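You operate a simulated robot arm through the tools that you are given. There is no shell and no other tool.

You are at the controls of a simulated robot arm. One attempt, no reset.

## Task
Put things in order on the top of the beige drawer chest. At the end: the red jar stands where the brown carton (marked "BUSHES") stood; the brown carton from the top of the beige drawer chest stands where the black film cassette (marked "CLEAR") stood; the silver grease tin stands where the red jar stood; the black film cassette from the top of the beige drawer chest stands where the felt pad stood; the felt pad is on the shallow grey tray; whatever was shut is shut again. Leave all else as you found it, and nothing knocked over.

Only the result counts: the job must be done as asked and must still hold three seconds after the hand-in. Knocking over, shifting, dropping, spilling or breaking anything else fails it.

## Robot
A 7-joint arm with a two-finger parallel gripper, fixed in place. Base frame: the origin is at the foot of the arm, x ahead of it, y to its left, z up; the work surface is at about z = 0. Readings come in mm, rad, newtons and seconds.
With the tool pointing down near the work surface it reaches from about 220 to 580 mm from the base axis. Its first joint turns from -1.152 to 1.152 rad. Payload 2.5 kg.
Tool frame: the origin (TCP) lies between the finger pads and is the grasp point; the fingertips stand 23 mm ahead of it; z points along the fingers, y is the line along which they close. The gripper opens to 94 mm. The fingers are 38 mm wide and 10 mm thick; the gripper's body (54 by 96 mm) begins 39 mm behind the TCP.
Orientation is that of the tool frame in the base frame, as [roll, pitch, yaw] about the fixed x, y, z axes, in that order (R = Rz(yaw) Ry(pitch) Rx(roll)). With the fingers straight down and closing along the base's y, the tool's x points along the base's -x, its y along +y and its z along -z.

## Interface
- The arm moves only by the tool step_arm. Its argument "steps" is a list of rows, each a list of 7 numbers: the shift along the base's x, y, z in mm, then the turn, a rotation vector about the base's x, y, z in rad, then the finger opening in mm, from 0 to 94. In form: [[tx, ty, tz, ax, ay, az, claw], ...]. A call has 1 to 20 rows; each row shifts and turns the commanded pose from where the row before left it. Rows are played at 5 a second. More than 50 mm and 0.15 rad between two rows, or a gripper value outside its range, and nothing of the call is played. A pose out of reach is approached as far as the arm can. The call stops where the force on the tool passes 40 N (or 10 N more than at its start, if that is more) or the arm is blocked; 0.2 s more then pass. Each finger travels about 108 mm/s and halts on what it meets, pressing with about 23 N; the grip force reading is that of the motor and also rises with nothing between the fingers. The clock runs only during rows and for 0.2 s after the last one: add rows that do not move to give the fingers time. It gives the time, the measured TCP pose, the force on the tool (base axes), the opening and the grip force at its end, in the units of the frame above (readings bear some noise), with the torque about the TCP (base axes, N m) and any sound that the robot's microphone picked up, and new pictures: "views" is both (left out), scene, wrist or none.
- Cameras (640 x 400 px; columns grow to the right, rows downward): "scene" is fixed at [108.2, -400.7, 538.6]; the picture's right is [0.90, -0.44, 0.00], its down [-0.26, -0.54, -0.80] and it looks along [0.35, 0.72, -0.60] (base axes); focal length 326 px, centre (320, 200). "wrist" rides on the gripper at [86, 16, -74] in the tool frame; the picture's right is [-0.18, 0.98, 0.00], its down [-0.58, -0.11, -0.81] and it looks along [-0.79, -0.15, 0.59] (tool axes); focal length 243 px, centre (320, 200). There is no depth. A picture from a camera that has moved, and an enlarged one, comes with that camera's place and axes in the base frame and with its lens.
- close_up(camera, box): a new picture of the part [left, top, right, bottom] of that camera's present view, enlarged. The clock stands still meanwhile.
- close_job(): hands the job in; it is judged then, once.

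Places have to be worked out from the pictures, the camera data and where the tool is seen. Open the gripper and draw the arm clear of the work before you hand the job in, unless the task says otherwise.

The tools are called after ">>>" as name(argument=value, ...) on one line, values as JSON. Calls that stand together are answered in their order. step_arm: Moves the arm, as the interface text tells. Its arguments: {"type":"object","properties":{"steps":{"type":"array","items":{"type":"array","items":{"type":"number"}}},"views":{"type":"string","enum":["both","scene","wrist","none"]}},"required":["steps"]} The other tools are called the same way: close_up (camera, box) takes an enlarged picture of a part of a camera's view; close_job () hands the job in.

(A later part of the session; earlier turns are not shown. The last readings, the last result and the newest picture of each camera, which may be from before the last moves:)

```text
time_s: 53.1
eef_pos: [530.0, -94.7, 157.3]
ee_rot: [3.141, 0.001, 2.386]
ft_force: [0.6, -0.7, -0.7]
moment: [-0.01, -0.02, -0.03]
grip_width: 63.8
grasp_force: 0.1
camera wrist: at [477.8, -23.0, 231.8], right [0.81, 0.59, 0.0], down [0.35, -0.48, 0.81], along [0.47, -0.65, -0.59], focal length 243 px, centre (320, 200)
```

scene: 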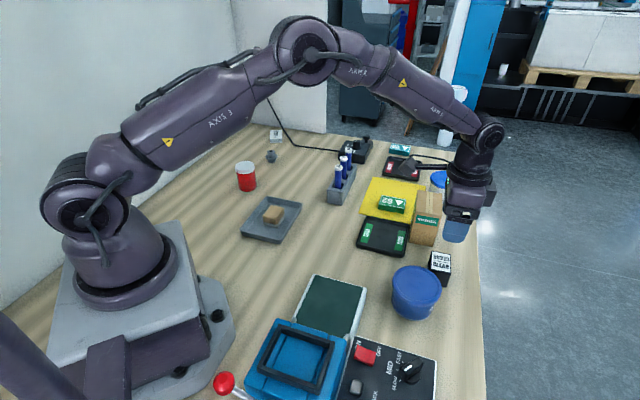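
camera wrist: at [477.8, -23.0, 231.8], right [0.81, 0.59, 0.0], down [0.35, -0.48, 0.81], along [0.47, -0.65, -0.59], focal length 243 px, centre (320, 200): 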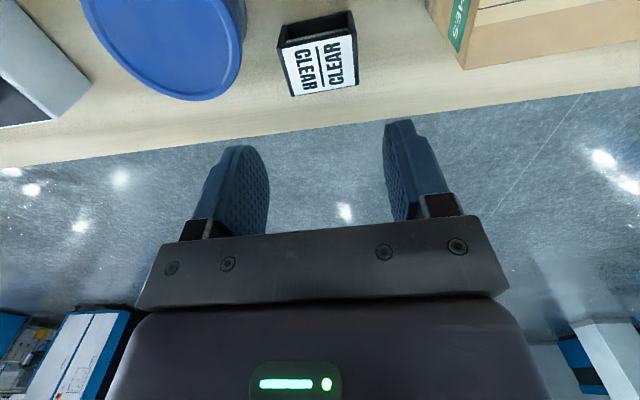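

Cassette is standing on the pad's old spot. Now the carton: zoom to measure its top and base corners.

>>> close_up(camera="wrist", box=[420, 0, 640, 100])

>>> close_up(camera="scene", box=[390, 170, 480, 300])

```text
2.91 times, centred on (530, 50) of wrist
camera zoom: at [477.8, -23.0, 231.8], right [0.81, 0.59, 0.0], down [0.35, -0.48, 0.81], along [0.47, -0.65, -0.59], focal length 706 px, centre (-291, 636)
```

zoom: 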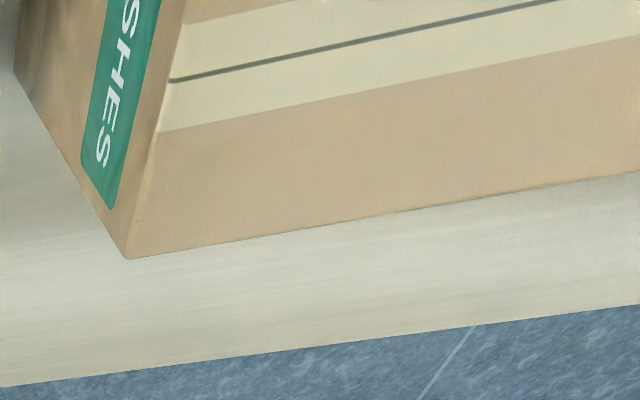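

```text
3.08 times, centred on (435, 235) of scene
camera zoom: at [108.2, -400.7, 538.6], right [0.9, -0.44, 0.0], down [-0.26, -0.54, -0.8], along [0.35, 0.72, -0.6], focal length 1001 px, centre (-34, 92)
```

zoom: 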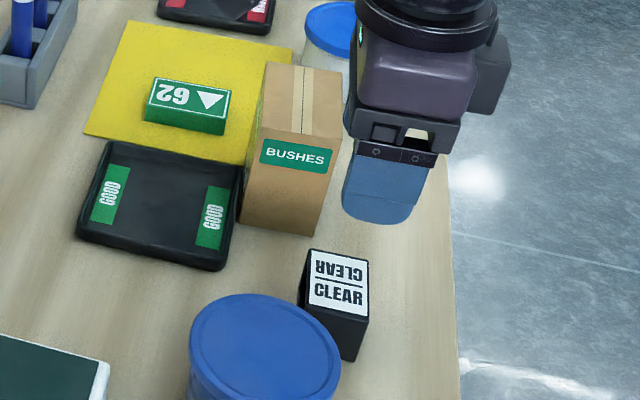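

The carton is ~90×56 mm (long side along (1,1)), ~98 mm tall, centre near (586,20). I'll rise, turn the closing axis across its 56 mm width, and hover for a precise measurement.

>>> step_arm(steps=[[2.3, 8.2, 2.5, 0, 0, 0.1401, 80], [2.3, 8.2, 2.5, 0, 0, 0.1401, 80], [2.3, 8.2, 2.5, 0, 0, 0.1401, 80], [2.3, 8.2, 2.5, 0, 0, 0.1401, 80], [2.3, 8.2, 2.5, 0, 0, 0.1401, 80], [2.3, 8.2, 2.5, 0, 0, 0.1401, 80], [2.3, 8.2, 2.5, 0, 0, 0.1401, 80], [2.3, 8.2, 2.5, 0, 0, 0.1401, 80], [2.3, 8.2, 2.5, 0, 0, 0.1401, 80], [2.3, 8.2, 2.5, 0, 0, 0.1401, 80], [2.3, 8.2, 2.5, 0, 0, 0.1401, 80]])

```text
time_s: 55.5
eef_pos: [554.9, -3.4, 186.0]
ee_rot: [-3.141, 0.001, -2.353]
ft_force: [-0.2, 0.1, -0.4]
moment: [0.01, 0.02, -0.02]
grip_width: 80.1
grasp_force: 0.0
camera wrist: at [481.9, -53.2, 259.7], right [-0.57, 0.82, 0.0], down [0.49, 0.34, 0.81], along [0.66, 0.46, -0.59], focal length 243 px, centre (320, 200)
```

scene: 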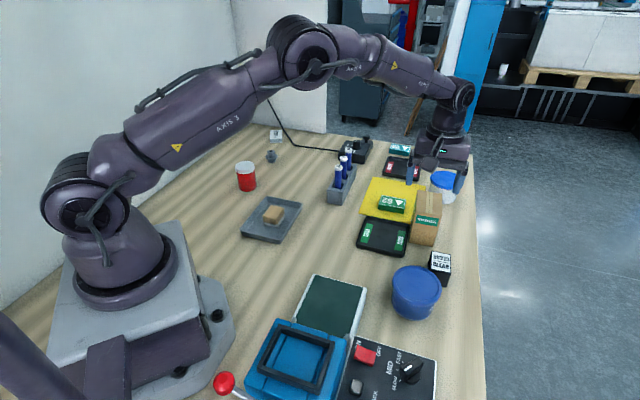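
wrist: 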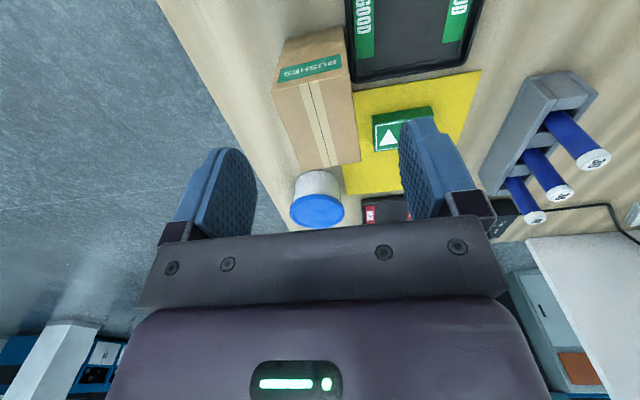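

>>> close_up(camera="wrist", box=[240, 10, 400, 190])

```text
2.22 times, centred on (320, 100) of wrist
camera zoom: at [481.9, -53.2, 259.7], right [-0.57, 0.82, 0.0], down [0.49, 0.34, 0.81], along [0.66, 0.46, -0.59], focal length 539 px, centre (320, 422)
```

zoom: 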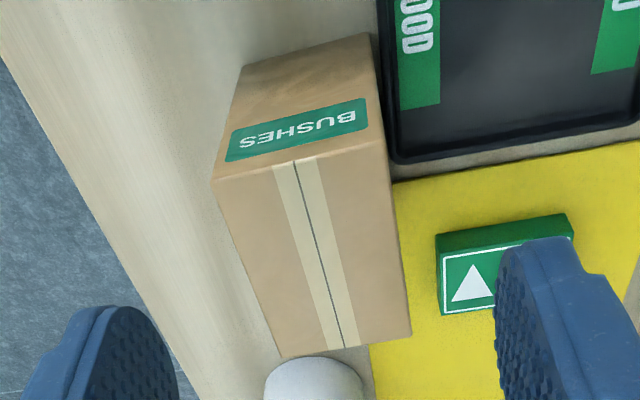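

Carton measured: 87×57.5×90 mm, centre (589.5,23.6), rotated ≈47°. I'll grip it ~15 mm inward of its centre (TCP ≈(579,13)) for reach; moving there and lowering to z≈125 first.

>>> step_arm(steps=[[8, 5.3, -20, 0, 0, 0.02, 84], [8.2, 5.3, -20, 0, 0, 0.021, 84], [8.2, 5.4, -20, 0, 0, 0, 84]])

```text
time_s: 56.3
eef_pos: [578.4, 11.8, 124.8]
ee_rot: [3.141, -0.001, -2.313]
ft_force: [0.4, 0.0, 0.1]
moment: [-0.01, -0.02, 0.0]
grip_width: 83.9
grasp_force: 0.1
camera wrist: at [508.0, -40.5, 199.8], right [-0.6, 0.8, 0.0], down [0.47, 0.35, 0.81], along [0.65, 0.48, -0.59], focal length 243 px, centre (320, 200)
```

scene: 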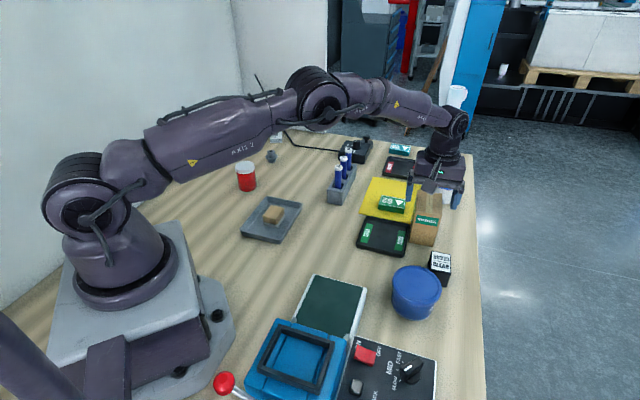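
wrist: 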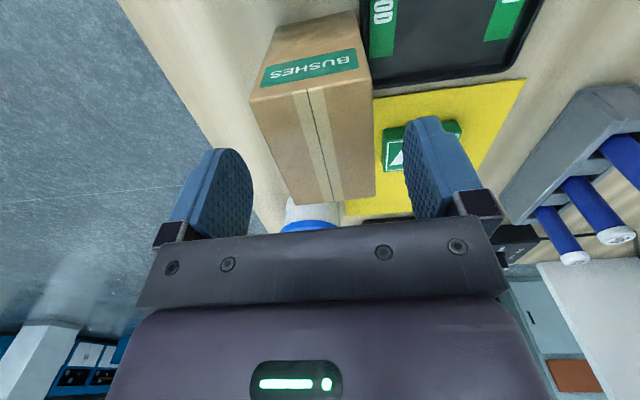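

Carton centre line passes through the tool axis (within ~1 mm). Descending to z≈68, fingers straddling the carton's upper half.

>>> step_arm(steps=[[0, 0, -20, 0, 0, 0, 84], [0, 0, -20, 0, 0, 0, 84], [0, 0, -17, 0, 0, 0, 84], [0, 0, 0, 0, 0, 0, 84]])

```text
time_s: 57.3
eef_pos: [579.4, 10.7, 68.5]
ee_rot: [-3.141, 0.0, -2.315]
ft_force: [-0.1, 0.5, -0.8]
moment: [-0.01, 0.01, -0.01]
grip_width: 83.8
grasp_force: 0.1
camera wrist: at [508.6, -40.5, 142.8], right [-0.6, 0.8, 0.0], down [0.47, 0.35, 0.81], along [0.65, 0.48, -0.59], focal length 243 px, centre (320, 200)
```

scene: 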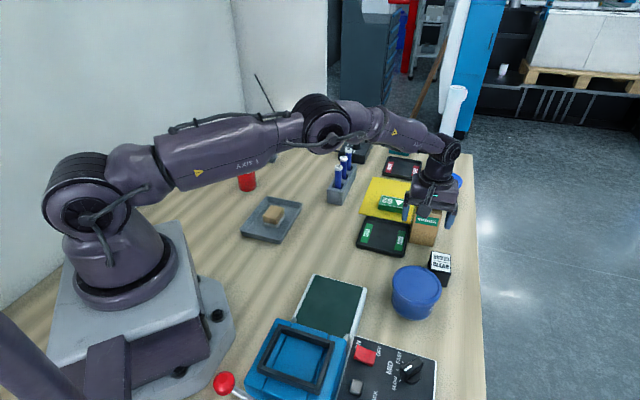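
wrist: 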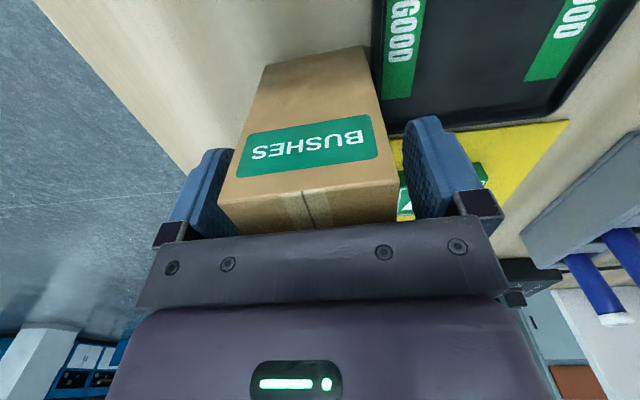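

Carton is between the pads, no contact. Closing.

>>> step_arm(steps=[[0, 0, 0, 0, 0, 0, 70], [0, 0, 0, 0, 0, 0, 56], [0, 0, 0, 0, 0, 0, 46], [0, 0, 0, 0, 0, 0, 46]], views="wrist")

```text
time_s: 58.3
eef_pos: [579.5, 12.6, 68.7]
ee_rot: [3.14, 0.0, -2.315]
ft_force: [-2.8, 2.5, 0.3]
moment: [0.27, 0.12, 0.19]
grip_width: 56.3
grasp_force: 22.8
camera wrist: at [508.4, -40.2, 142.8], right [-0.6, 0.8, 0.0], down [0.47, 0.35, 0.81], along [0.65, 0.48, -0.59], focal length 243 px, centre (320, 200)
```

wrist: 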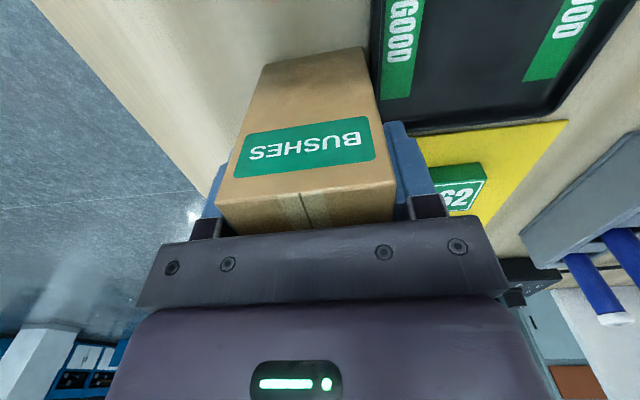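

Gripped at 56.3 mm. Lifting straight, then retracting inward and upward (to z≈215) before swinging over to the cassette's old spot.

>>> step_arm(steps=[[0, 0, 10, 0, 0, 0, 46], [0, 0, 20, 0, 0, 0, 46], [0, 0, 20, 0, 0, 0, 46], [-25, 12, 24.2, 0, 0, 0, 46], [-25, 12, 24.2, 0, 0, 0, 46], [-25, 12, 24.2, 0, 0, 0, 46], [-25, 12, 24.2, 0, 0, 0, 46]])

```text
time_s: 59.9
eef_pos: [479.4, 59.8, 214.2]
ee_rot: [3.14, 0.0, -2.317]
ft_force: [-0.6, -0.4, -3.3]
moment: [-0.06, 0.04, 0.02]
grip_width: 56.1
grasp_force: 23.1
camera wrist: at [408.7, 8.1, 288.3], right [-0.6, 0.8, 0.0], down [0.47, 0.35, 0.81], along [0.65, 0.48, -0.59], focal length 243 px, centre (320, 200)
```

scene: 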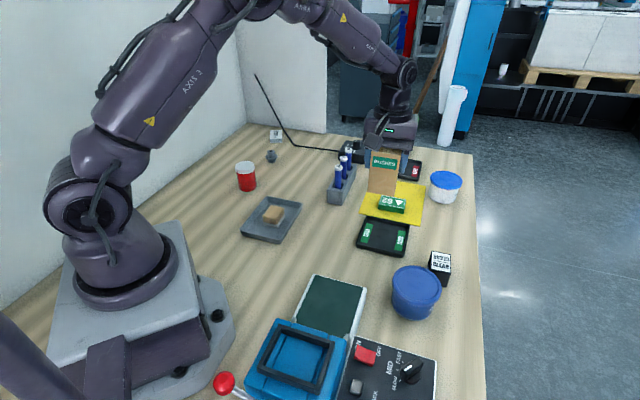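
wrist: 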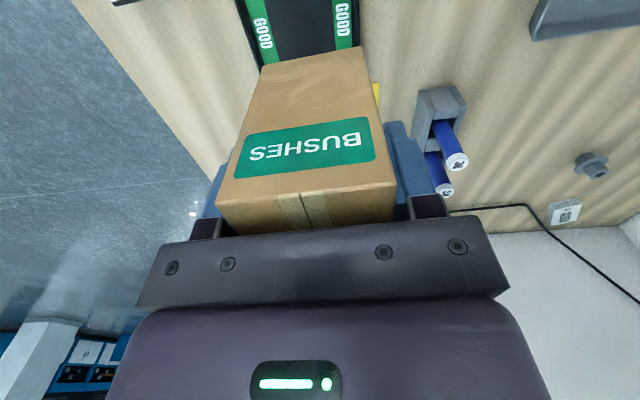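

Carton held securely (~0.3 kg). Swinging over to TCP (421,335) at the same height.

>>> step_arm(steps=[[-8.36, 39.3, 0, 0, 0, 0, 46], [-8.36, 39.3, 0, 0, 0, 0, 46], [-8.36, 39.3, 0, 0, 0, 0, 46], [-8.36, 39.3, 0, 0, 0, 0, 46], [-8.36, 39.3, 0, 0, 0, 0, 46], [-8.36, 39.3, 0, 0, 0, 0, 46], [-8.3, 39.5, 0, 0, 0, 0, 46], [0, 0, 0, 0, 0, 0, 46]])

```text
time_s: 61.7
eef_pos: [421.9, 336.0, 215.2]
ee_rot: [-3.141, 0.002, -2.317]
ft_force: [-0.2, 0.5, -3.4]
moment: [-0.03, 0.04, 0.0]
grip_width: 55.8
grasp_force: 23.2
camera wrist: at [350.2, 284.1, 288.4], right [-0.6, 0.8, 0.0], down [0.47, 0.35, 0.81], along [0.65, 0.48, -0.59], focal length 243 px, centre (320, 200)
```

scene: 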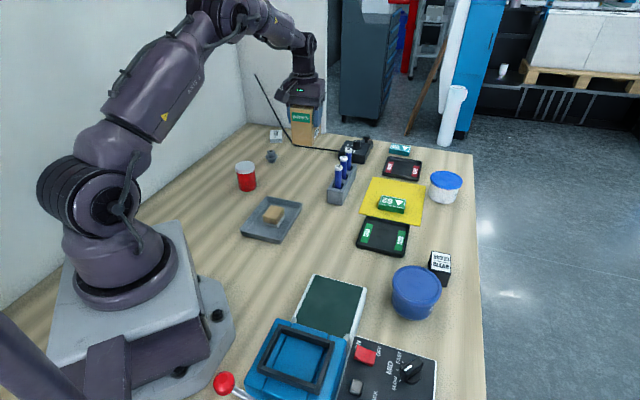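
wrist: 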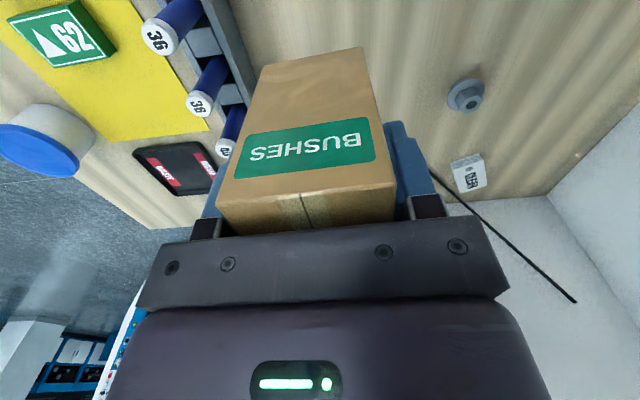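

Rack's nearest edge is ~39 mm clear of the finger. Lowering the carton straight down to ~2 mm above the bench.

>>> step_arm(steps=[[0, -0.3, -40, 0, 0, 0, 46], [0, 0, -40, 0, 0, 0, 46], [0, 0, -35, 0, 0, 0, 46], [0, 0, -20, 0, 0, 0, 46], [0, 0, -10, 0, 0, 0, 46], [0, 0, 0, 0, 0, 0, 46]])

```text
time_s: 63.1
eef_pos: [420.8, 335.5, 70.1]
ee_rot: [3.141, -0.001, -2.315]
ft_force: [-0.7, -0.7, -4.3]
moment: [-0.02, 0.02, 0.0]
grip_width: 55.8
grasp_force: 23.1
camera wrist: at [349.6, 282.5, 144.3], right [-0.6, 0.8, 0.0], down [0.47, 0.35, 0.81], along [0.65, 0.48, -0.59], focal length 243 px, centre (320, 200)
```

scene: 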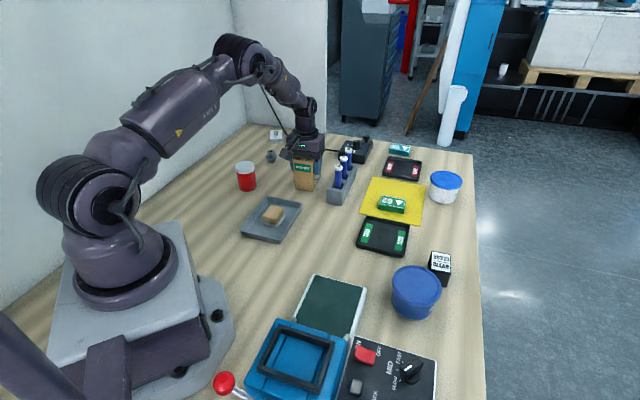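
wrist: 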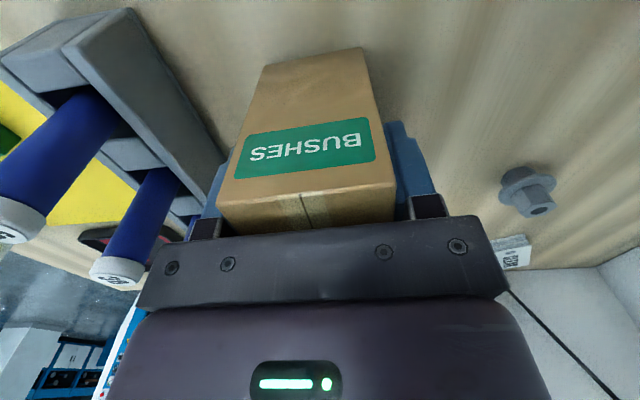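

Easing down 1.5 mm and checking the force.

>>> step_arm(steps=[[0, 0, -1, 0, 0, 0, 46], [0, 0, -0.5, 0, 0, 0, 46], [0, 0, 0, 0, 0, 0, 46]], views="none")

```text
time_s: 63.9
eef_pos: [419.6, 335.1, 68.8]
ee_rot: [-3.141, 0.0, -2.312]
ft_force: [-0.3, 0.6, -4.1]
moment: [-0.03, 0.03, 0.0]
grip_width: 56.0
grasp_force: 23.1
```

Still carrying the weight, so within ~0.5–1 mm of the bench. Down 0.6 mm more, then open gently and rise straight up.

>>> step_arm(steps=[[0, 0, -0.6, 0, 0, 0, 46], [0, 0, 0, 0, 0, 0, 57], [0, 0, 0, 0, 0, 0, 66], [0, 0, 0, 0, 0, 0, 74], [0, 0, 0, 0, 0, 0, 74], [0, 0, 20, 0, 0, 0, 74], [0, 0, 40, 0, 0, 0, 74], [0, 0, 40, 0, 0, 0, 74], [0, 0, 40, 0, 0, 0, 74]])

```text
time_s: 65.9
eef_pos: [421.0, 334.9, 208.7]
ee_rot: [-3.141, 0.0, -2.314]
ft_force: [-0.2, 0.4, 0.1]
moment: [0.01, -0.02, -0.03]
grip_width: 74.2
grasp_force: 0.0
camera wrist: at [350.0, 282.7, 283.1], right [-0.6, 0.8, 0.0], down [0.47, 0.35, 0.81], along [0.65, 0.48, -0.59], focal length 243 px, centre (320, 200)
```

scene: 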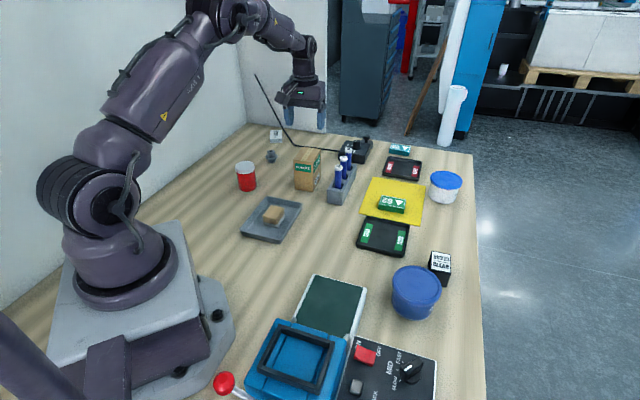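
wrist: 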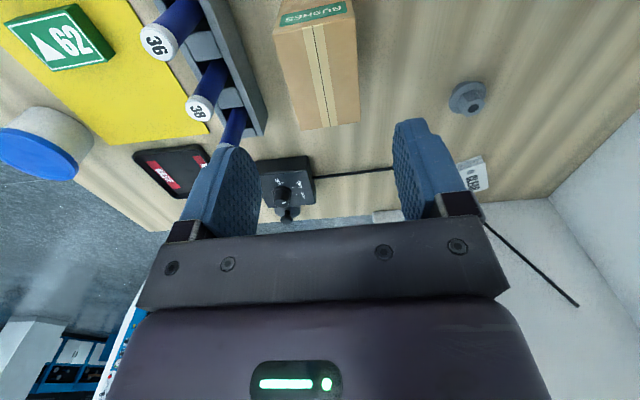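

Carton stands on the cassette's old spot. Now to the red jar: moving above its estimated position (~(262,385)) with closing axis along (1,1), to measure.

>>> step_arm(steps=[[-14.5, 4.1, 0, 0, 0, -0.1466, 80], [-14.5, 4.1, 0, 0, 0, -0.1466, 80], [-14.5, 4.1, 0, 0, 0, -0.1466, 80], [-14.5, 4.1, 0, 0, 0, -0.1466, 80], [-14.5, 4.1, 0, 0, 0, -0.1466, 80], [-14.5, 4.1, 0, 0, 0, -0.1466, 80], [-14.5, 4.1, 0, 0, 0, -0.1466, 80], [-14.5, 4.1, 0, 0, 0, -0.1466, 80], [-14.5, 4.1, 0, 0, 0, -0.1466, 80], [-14.5, 4.1, 0, 0, 0, -0.1466, 80], [-14.5, 4.1, 0, 0, 0, -0.1466, 80]])

```text
time_s: 68.3
eef_pos: [262.1, 378.0, 207.3]
ee_rot: [3.14, -0.002, 2.352]
ft_force: [-1.0, 0.1, 0.4]
moment: [0.0, 0.0, 0.01]
grip_width: 79.9
grasp_force: 0.1
camera wrist: at [211.5, 452.7, 282.0], right [0.83, 0.56, 0.0], down [0.33, -0.49, 0.81], along [0.45, -0.67, -0.59], focal length 243 px, centre (320, 200)
```

scene: 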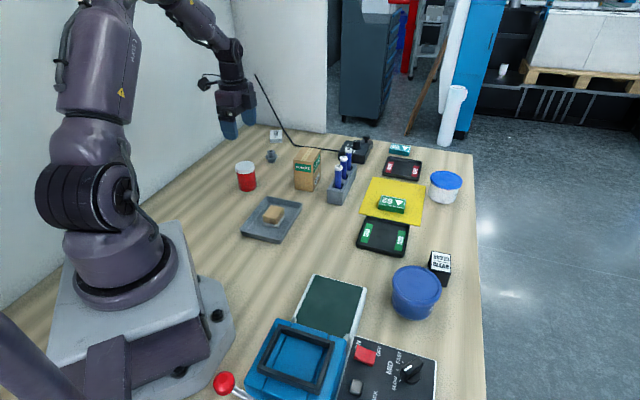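
wrist: 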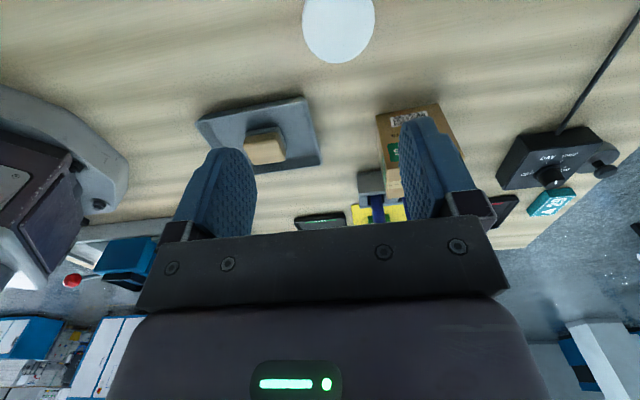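

The jar's lid is slightly further +y. Shifting to about (264,400) and lowering a bit for a better look.

>>> step_arm(steps=[[1, 11, -20, 0, 0, 0, 84], [1, 11, -20, 0, 0, 0, 84]])

>>> close_up(camera="wrist", box=[240, 0, 400, 140])

>>> close_up(camera="scene", box=[220, 120, 330, 210])

```text
time_s: 68.9
eef_pos: [264.1, 401.9, 168.6]
ee_rot: [-3.141, 0.0, 2.354]
ft_force: [0.7, 0.4, 0.1]
moment: [0.0, 0.02, 0.03]
grip_width: 84.1
grasp_force: 0.0
camera wrist: at [214.0, 475.1, 242.1], right [0.83, 0.56, 0.0], down [0.33, -0.49, 0.81], along [0.45, -0.67, -0.59], focal length 243 px, centre (320, 200)
```

scene: 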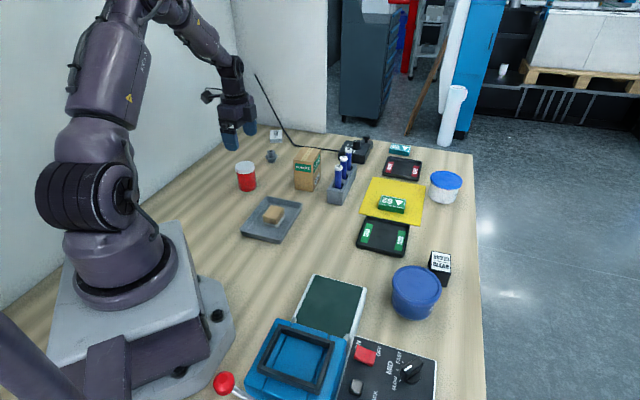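
wrist: 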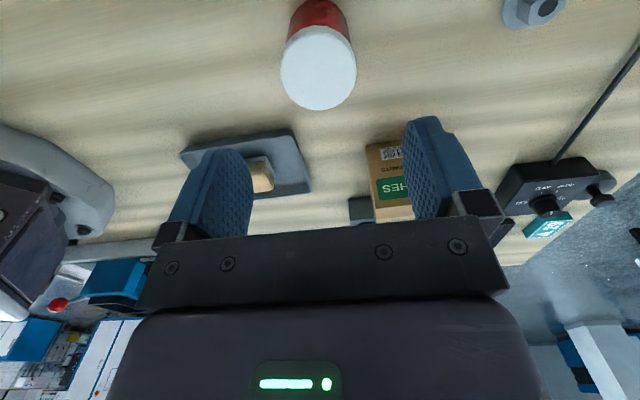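

```text
2.86 times, centred on (320, 70) of wrist
camera zoom: at [214.0, 475.1, 242.1], right [0.83, 0.56, 0.0], down [0.33, -0.49, 0.81], along [0.45, -0.67, -0.59], focal length 693 px, centre (320, 571)
```

zoom: 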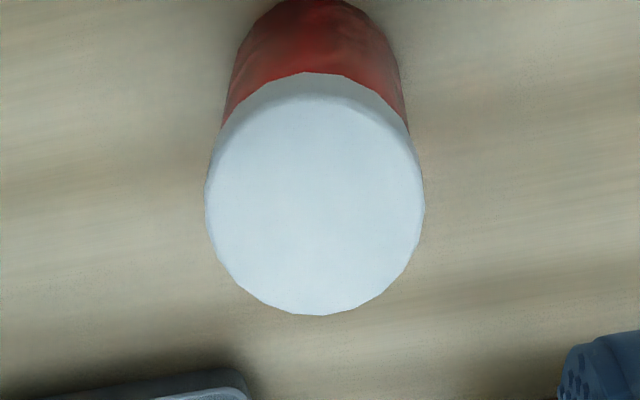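

```text
4.44 times, centred on (275, 165) of scene
camera zoom: at [108.2, -400.8, 538.6], right [0.9, -0.44, 0.0], down [-0.26, -0.54, -0.8], along [0.35, 0.72, -0.6], focal length 1446 px, centre (520, 356)
```

zoom: 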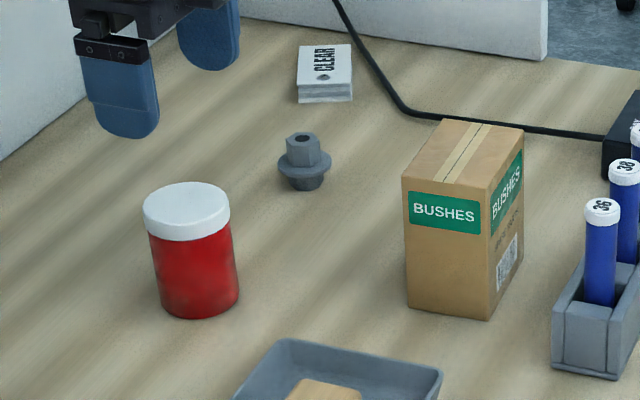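

Jar: centre ≈(261.5,403), lid ⌀≈54 mm, height ≈68 mm. Its destination is near the arm's reach limit, so I'll grip it 6 mm off the pad centre (TCP (257.3,407.2)) at z≈45. Descending.

>>> step_arm(steps=[[-3.4, 2.6, -30, 0, 0, 0, 84], [-3.4, 2.7, -30, 0, 0, 0, 84], [0, 0, -30, 0, 0, 0, 84], [0, 0, -20, 0, 0, 0, 84], [0, 0, -13.6, 0, 0, 0, 84], [0, 0, 0, 0, 0, 0, 84]])

```text
time_s: 70.3
eef_pos: [257.9, 407.5, 44.9]
ee_rot: [3.14, 0.0, 2.355]
ft_force: [-0.4, 0.4, 0.4]
moment: [0.0, 0.02, 0.01]
grip_width: 83.9
grasp_force: 0.1
camera wrist: at [206.9, 480.5, 118.1], right [0.83, 0.56, 0.0], down [0.33, -0.49, 0.81], along [0.46, -0.67, -0.59], focal length 243 px, centre (320, 200)
```

scene: 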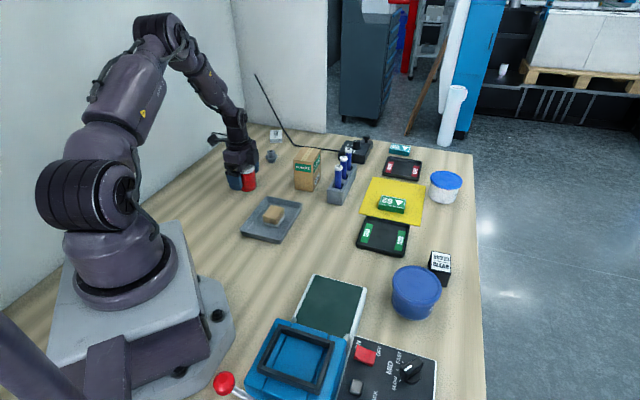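
wrist: 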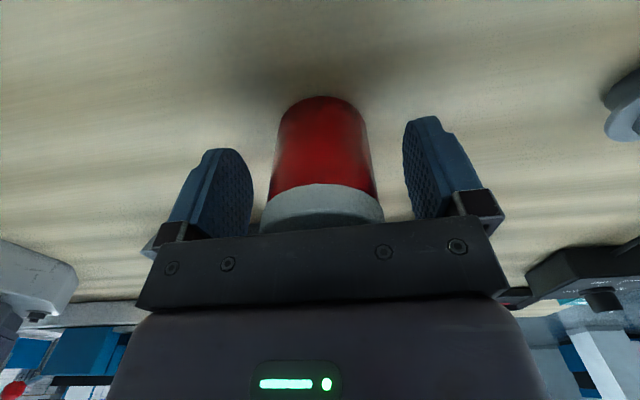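

The jar is between the pads. Closing.

>>> step_arm(steps=[[0, 0, 0, 0, 0, 0, 68], [0, 0, 0, 0, 0, 0, 54], [0, 0, 0, 0, 0, 0, 44], [0, 0, 0, 0, 0, 0, 40], [0, 0, 0, 0, 0, 0, 40]], views="wrist")

```text
time_s: 71.5
eef_pos: [258.5, 407.2, 44.3]
ee_rot: [3.141, 0.0, 2.357]
ft_force: [1.5, 0.9, -0.4]
moment: [-0.03, -0.02, 0.02]
grip_width: 52.6
grasp_force: 23.1
camera wrist: at [206.9, 480.5, 118.3], right [0.83, 0.56, 0.0], down [0.33, -0.49, 0.81], along [0.46, -0.67, -0.59], focal length 243 px, centre (320, 200)
```

wrist: 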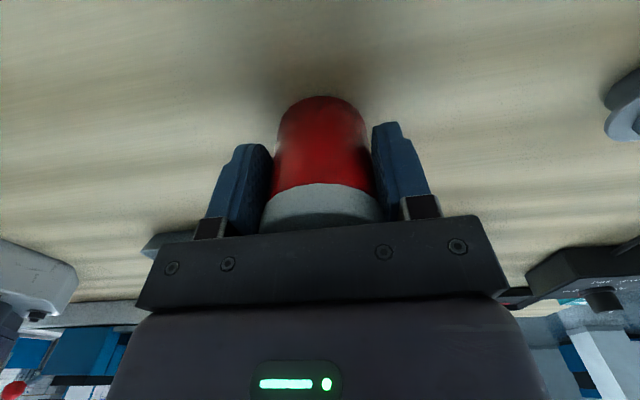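

Gripped at 52.6 mm. Lifting and checking that the jar comes along.

>>> step_arm(steps=[[0, 0, 10, 0, 0, 0, 40], [0, 0, 25, 0, 0, 0, 40], [0, 0, 40, 0, 0, 0, 40], [0, 0, 40, 0, 0, 0, 40], [0, 0, 40, 0, 0, 0, 40]])

```text
time_s: 72.7
eef_pos: [255.9, 407.2, 200.3]
ee_rot: [-3.141, 0.001, 2.356]
ft_force: [0.1, 0.3, -0.8]
moment: [0.05, 0.01, -0.01]
grip_width: 52.5
grasp_force: 22.7
camera wrist: at [206.1, 479.8, 274.5], right [0.83, 0.56, 0.0], down [0.33, -0.49, 0.81], along [0.46, -0.67, -0.59], focal length 243 px, centre (320, 200)
```

scene: 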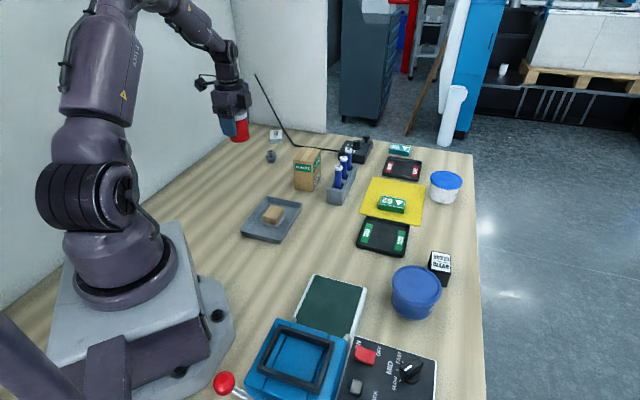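
wrist: 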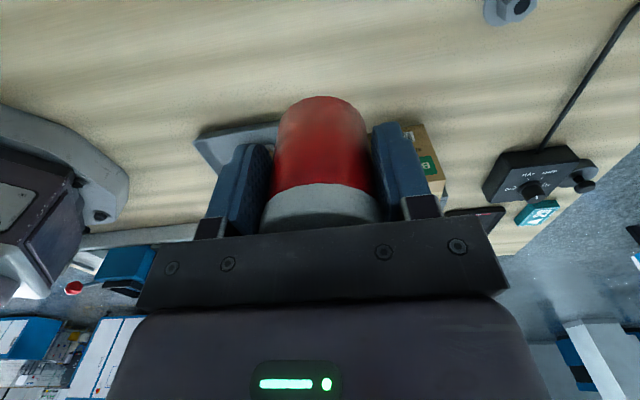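

The jar lifted whole. Carrying it to above the carton's old spot (TCP (585,28)), descending gradually to z≈140 near the end for reach.

>>> step_arm(steps=[[29.8, -34.5, 0, 0, 0, 0, 40], [29.8, -34.5, 0, 0, 0, 0, 40], [29.8, -34.5, 0, 0, 0, 0, 40], [29.8, -34.5, 0, 0, 0, 0, 40], [29.8, -34.5, 0, 0, 0, 0, 40], [29.8, -34.5, 0, 0, 0, 0, 40], [29.8, -34.5, 0, 0, 0, 0, 40], [29.8, -34.5, -15, 0, 0, 0, 40], [29.8, -34.5, -15, 0, 0, 0, 40], [29.8, -34.5, -15, 0, 0, 0, 40], [30, -34.4, -15, 0, 0, 0, 40], [0, 0, 0, 0, 0, 0, 40]])

```text
time_s: 75.3
eef_pos: [585.2, 26.7, 136.7]
ee_rot: [-3.14, -0.001, 2.357]
ft_force: [0.5, -0.2, -1.1]
moment: [0.01, 0.04, 0.01]
grip_width: 52.7
grasp_force: 23.0
camera wrist: at [534.8, 100.1, 211.5], right [0.83, 0.56, 0.0], down [0.33, -0.49, 0.81], along [0.45, -0.67, -0.59], focal length 243 px, centre (320, 200)
```

scene: 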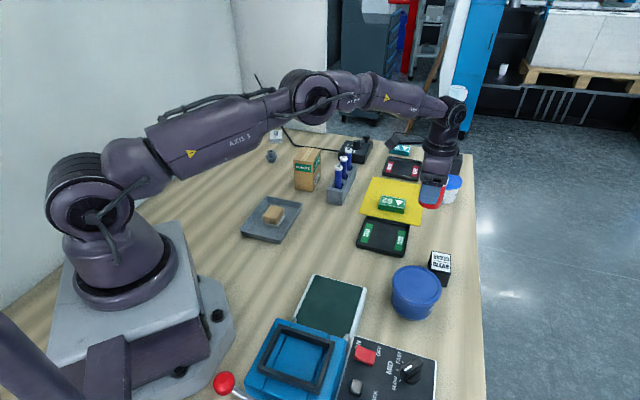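
wrist: 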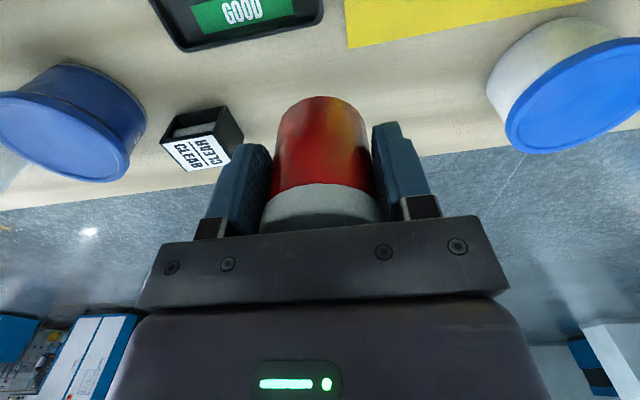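

At the spot. The yellow mat's corner lies ~22 mm from the carton's old centre, so I'll bias the jar ~3 mm away from it. Lowering in stages.

>>> step_arm(steps=[[0, -1.7, -20, 0, 0, 0, 40], [0, -1.7, -20, 0, 0, 0, 40], [0, 0, -20, 0, 0, 0, 40], [0, 0, -20, 0, 0, 0, 40], [0, 0, 0, 0, 0, 0, 40]])

```text
time_s: 76.5
eef_pos: [585.9, 24.1, 59.5]
ee_rot: [-3.141, -0.001, 2.356]
ft_force: [0.6, 0.1, -1.2]
moment: [0.0, 0.02, 0.0]
grip_width: 52.5
grasp_force: 22.8
camera wrist: at [534.3, 97.1, 133.2], right [0.83, 0.56, 0.0], down [0.33, -0.49, 0.81], along [0.46, -0.67, -0.59], focal length 243 px, centre (320, 200)
```

scene: 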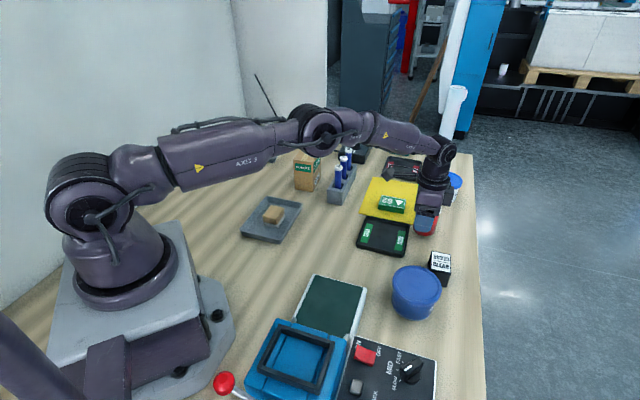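
wrist: 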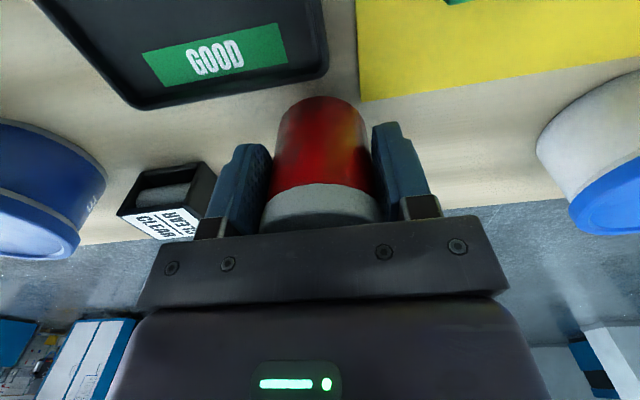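

All clear. Lowering the remaining ~14 mm to just above the bench.

>>> step_arm(steps=[[0, 0, -8, 0, 0, 0, 40], [0, 0, -4, 0, 0, 0, 40], [0, 0, -1.5, 0, 0, 0, 40], [0, 0, 0, 0, 0, 0, 40]])

```text
time_s: 77.5
eef_pos: [584.7, 22.0, 45.8]
ee_rot: [3.141, 0.0, 2.354]
ft_force: [-0.4, 0.0, -1.9]
moment: [-0.03, 0.02, 0.01]
grip_width: 52.6
grasp_force: 23.2
camera wrist: at [534.4, 96.9, 120.0], right [0.83, 0.56, 0.0], down [0.33, -0.49, 0.81], along [0.45, -0.67, -0.59], focal length 243 px, centre (320, 200)
```

scene: 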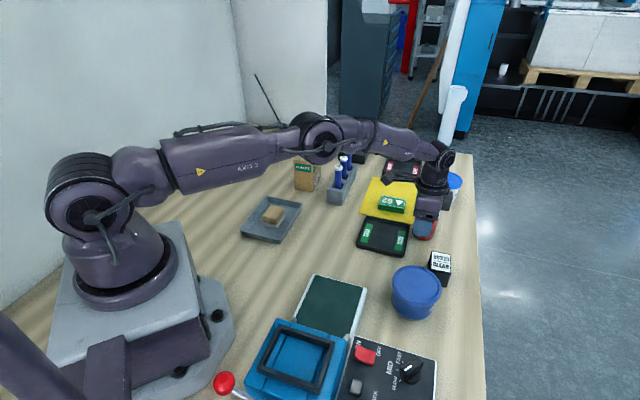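
wrist: 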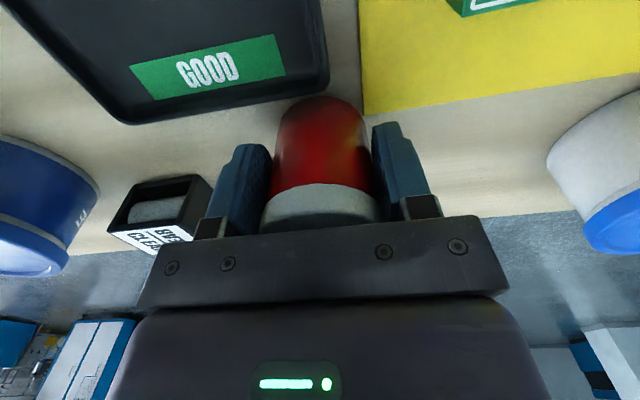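

Touchdown is within ~1 mm. Lowering 0.8 mm, opening gently to 70 mm, and rising straight up.

>>> step_arm(steps=[[0, 0, -0.8, 0, 0, 0, 40], [0, 0, 0, 0, 0, 0, 54], [0, 0, 0, 0, 0, 0, 62], [0, 0, 0, 0, 0, 0, 70], [0, 0, 0, 0, 0, 0, 70], [0, 0, 20, 0, 0, 0, 70], [0, 0, 30, 0, 0, 0, 70], [0, 0, 40, 0, 0, 0, 70]])

```text
time_s: 79.3
eef_pos: [585.0, 21.9, 135.8]
ee_rot: [-3.141, -0.001, 2.357]
ft_force: [-0.2, 0.6, 0.1]
moment: [-0.01, -0.02, 0.01]
grip_width: 69.8
grasp_force: 0.0
camera wrist: at [534.7, 97.1, 209.7], right [0.83, 0.56, 0.0], down [0.33, -0.49, 0.81], along [0.45, -0.67, -0.59], focal length 243 px, centre (320, 200)
```

scene: 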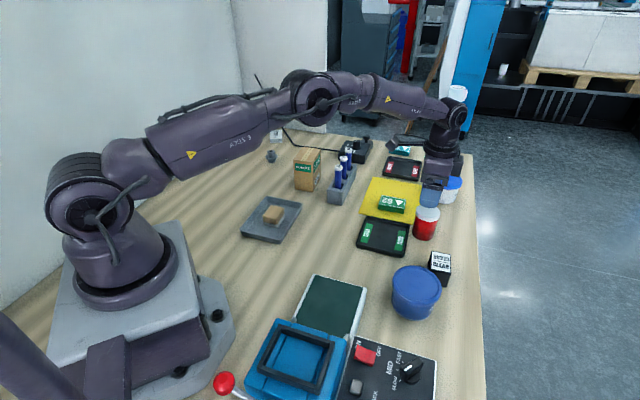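
wrist: 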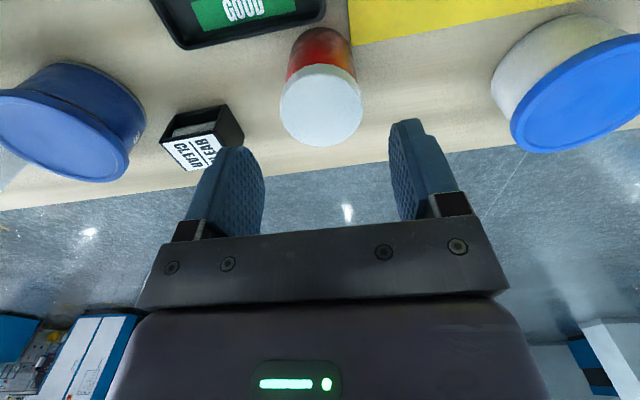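

The jar stands at the carton's old spot. Now the tin: moving above it with the closing axis across (1,−1) (clear of the cassette) and fingers fully open, to measure it precisely.

>>> step_arm(steps=[[-13.4, -13.4, 3, 0, 0, 0.1428, 94], [-13.4, -13.4, 3, 0, 0, 0.1428, 94], [-13.4, -13.4, 3, 0, 0, 0.1428, 94], [-13.4, -13.4, 3, 0, 0, 0.1428, 94], [-13.4, -13.4, 3, 0, 0, 0.1428, 94], [-13.4, -13.4, 3, 0, 0, 0.1428, 94], [-13.4, -13.4, 3, 0, 0, 0.1428, 94], [-13.4, -13.4, 3, 0, 0, 0.1428, 94], [-13.4, -13.4, 3, 0, 0, 0.1428, 94], [-13.4, -13.4, 3, 0, 0, 0.1428, 94], [-13.4, -13.4, 3, 0, 0, 0.1428, 94]])

```text
time_s: 81.7
eef_pos: [437.5, -124.1, 167.6]
ee_rot: [3.142, 0.0, -2.355]
ft_force: [-0.1, 0.5, -0.3]
moment: [-0.01, -0.01, 0.02]
grip_width: 93.9
grasp_force: 0.0
camera wrist: at [363.7, -172.9, 242.3], right [-0.57, 0.82, 0.0], down [0.49, 0.33, 0.81], along [0.66, 0.46, -0.59], focal length 243 px, centre (320, 200)
```

scene: 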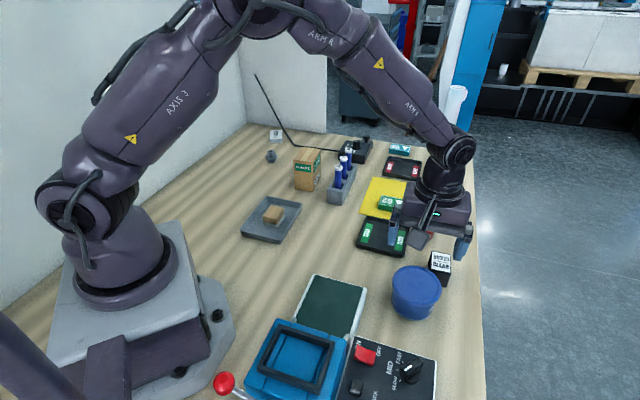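
wrist: 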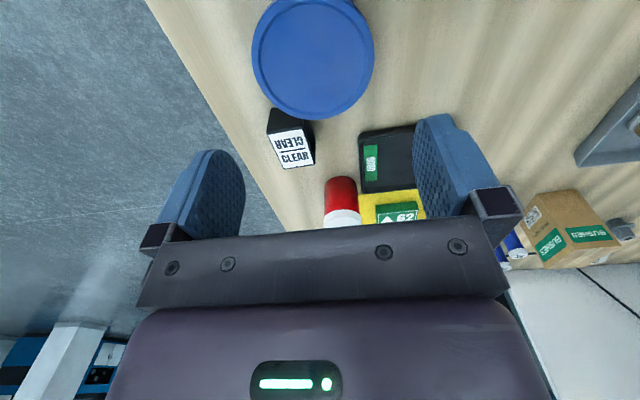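

>>> close_up(camera="wrist", box=[230, 0, 400, 130])

```text
3.08 times, centred on (315, 65) of wrist
camera zoom: at [363.7, -172.9, 242.3], right [-0.57, 0.82, 0.0], down [0.49, 0.33, 0.81], along [0.66, 0.46, -0.59], focal length 746 px, centre (335, 615)
```

zoom: 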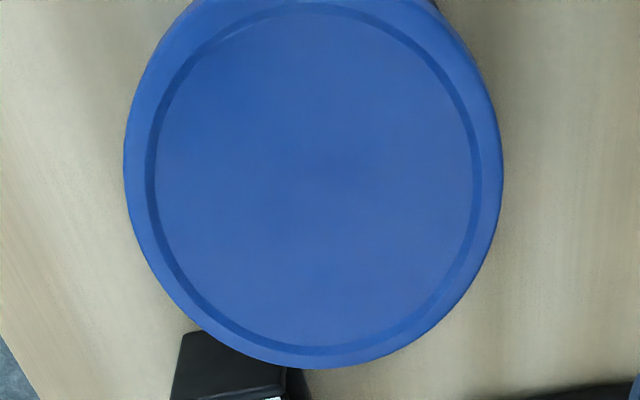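

The lid fits ⌀≈88 mm (94 mm opening leaves ~3 mm per side), with its centre ≈4.7 mm off the tool axis toward +(1,−1) and ~2.5 mm inward. Correcting (+1.5,−5.1) and lowering to z≈100 (tips at 77, above the lid) to recheck.

>>> step_arm(steps=[[1.5, -5.1, -22, 0, 0, 0, 94], [0, 0, -25, 0, 0, 0, 94], [0, 0, -20, 0, 0, 0, 94], [0, 0, 0, 0, 0, 0, 94]], views="wrist")

>>> close_up(camera="wrist", box=[190, 0, 470, 200])

```text
time_s: 82.7
eef_pos: [438.3, -127.8, 100.2]
ee_rot: [-3.141, -0.001, -2.356]
ft_force: [-0.3, 0.5, -0.4]
moment: [0.0, 0.03, 0.03]
grip_width: 94.0
grasp_force: 0.1
camera wrist: at [365.3, -177.1, 174.8], right [-0.56, 0.83, 0.0], down [0.49, 0.33, 0.81], along [0.67, 0.46, -0.59], focal length 243 px, centre (320, 200)
```

wrist: 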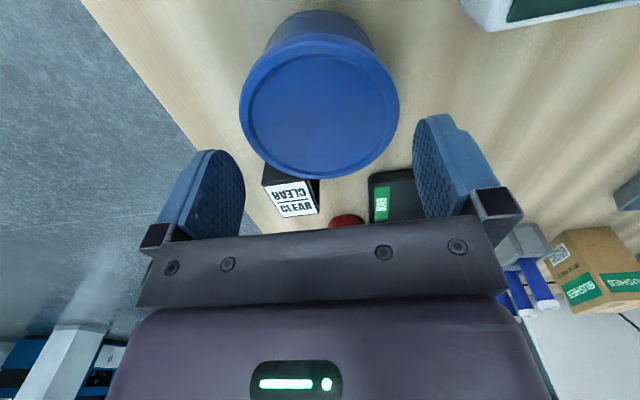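

```text
2.00 times, centred on (330, 100) of wrist
camera zoom: at [365.3, -177.1, 174.8], right [-0.56, 0.83, 0.0], down [0.49, 0.33, 0.81], along [0.67, 0.46, -0.59], focal length 485 px, centre (300, 400)
```

zoom: 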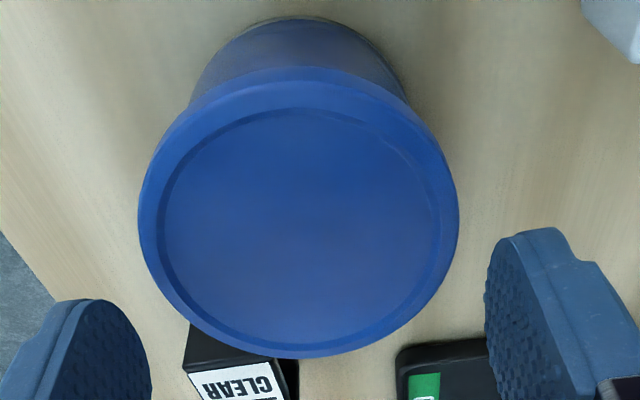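

Fit confirms lid ⌀88 mm, height 60 mm, and the tool axis is within 1 mm of the tin's centre. Descending slowly over the lid to z≈43.

>>> step_arm(steps=[[0, 0, -12, 0, 0, 0, 94], [0, 0, -5, 0, 0, 0, 94], [0, 0, -5, 0, 0, 0, 94], [0, 0, -5, 0, 0, 0, 94], [0, 0, -10, 0, 0, 0, 94], [0, 0, -10, 0, 0, 0, 94], [0, 0, -10, 0, 0, 0, 94], [0, 0, 0, 0, 0, 0, 94]])

```text
time_s: 84.5
eef_pos: [438.9, -127.3, 44.0]
ee_rot: [3.141, 0.001, -2.358]
ft_force: [0.1, 0.3, -0.6]
moment: [0.02, 0.02, -0.01]
grip_width: 93.8
grasp_force: 0.0
camera wrist: at [365.3, -177.2, 118.2], right [-0.56, 0.83, 0.0], down [0.49, 0.33, 0.81], along [0.67, 0.45, -0.59], focal length 243 px, centre (320, 200)
```

scene: 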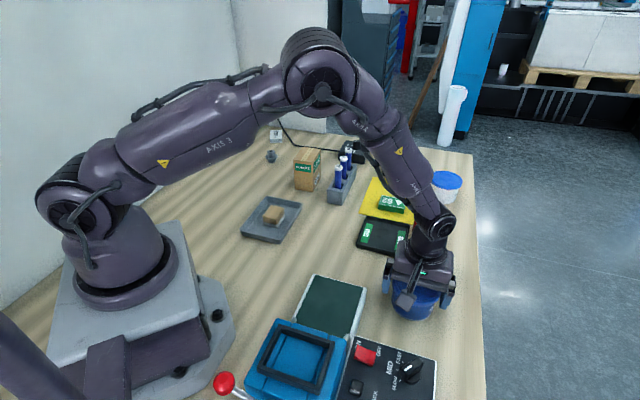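
wrist: 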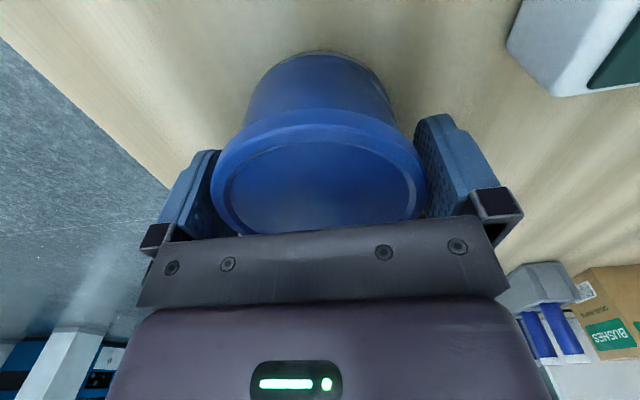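

Straddling without contact. Closing on the tin.

>>> step_arm(steps=[[0, 0, 0, 0, 0, 0, 86], [0, 0, 0, 0, 0, 0, 78], [0, 0, 0, 0, 0, 0, 74], [0, 0, 0, 0, 0, 0, 74], [0, 0, 0, 0, 0, 0, 74]], views="wrist")

```text
time_s: 85.7
eef_pos: [438.7, -128.1, 43.8]
ee_rot: [-3.141, 0.001, -2.358]
ft_force: [0.1, -0.9, -0.1]
moment: [-0.01, -0.09, 0.03]
grip_width: 88.5
grasp_force: 22.6
camera wrist: at [365.1, -177.2, 118.3], right [-0.56, 0.83, 0.0], down [0.49, 0.33, 0.81], along [0.67, 0.46, -0.59], focal length 243 px, centre (320, 200)
```

wrist: 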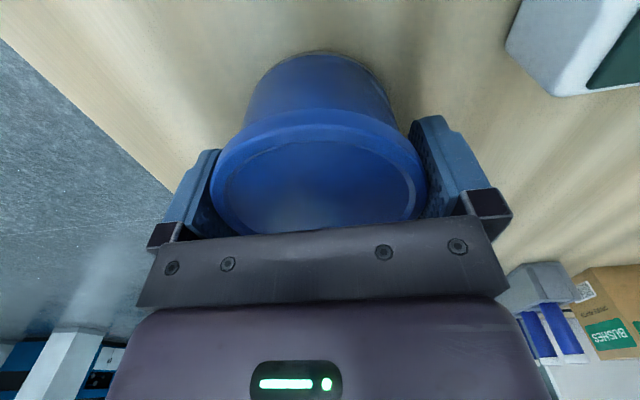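

Gripped at 88.5 mm on the lid rim. Lifting just 8 mm slowly first to see whether the whole tin comes up.

>>> step_arm(steps=[[0, 0, 2, 0, 0, 0, 74], [0, 0, 3, 0, 0, 0, 74], [0, 0, 3, 0, 0, 0, 74], [0, 0, 0, 0, 0, 0, 74]])

>>> close_up(camera="scene", box=[370, 230, 470, 330])

```text
time_s: 86.7
eef_pos: [438.8, -128.0, 52.0]
ee_rot: [3.141, 0.001, -2.357]
ft_force: [0.5, -1.2, -3.4]
moment: [-0.02, -0.01, -0.01]
grip_width: 88.6
grasp_force: 23.2
camera wrist: at [365.3, -177.3, 126.5], right [-0.56, 0.83, 0.0], down [0.49, 0.33, 0.81], along [0.67, 0.46, -0.59], focal length 243 px, centre (320, 200)
```

scene: 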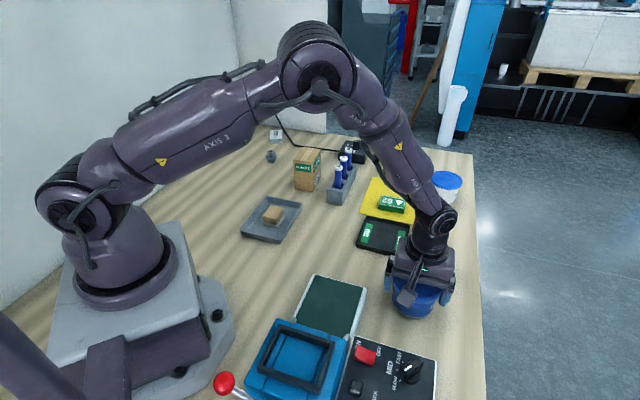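
wrist: 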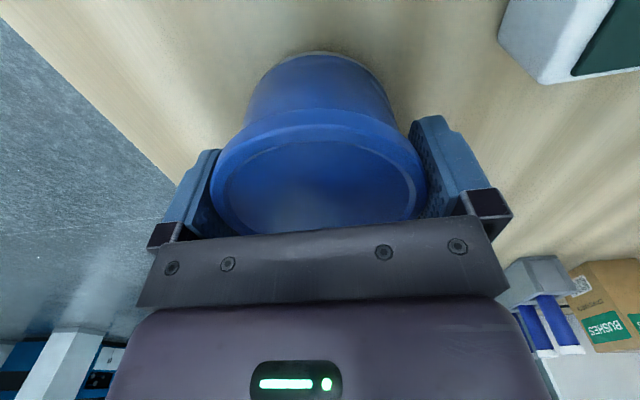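

```text
4.00 times, centred on (420, 280) of scene
camera zoom: at [108.2, -400.7, 538.6], right [0.9, -0.44, 0.0], down [-0.26, -0.54, -0.8], along [0.35, 0.72, -0.6], focal length 1302 px, centre (-80, -120)
```

zoom: 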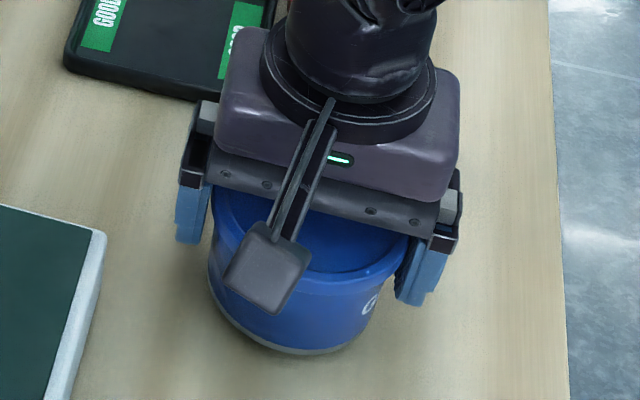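

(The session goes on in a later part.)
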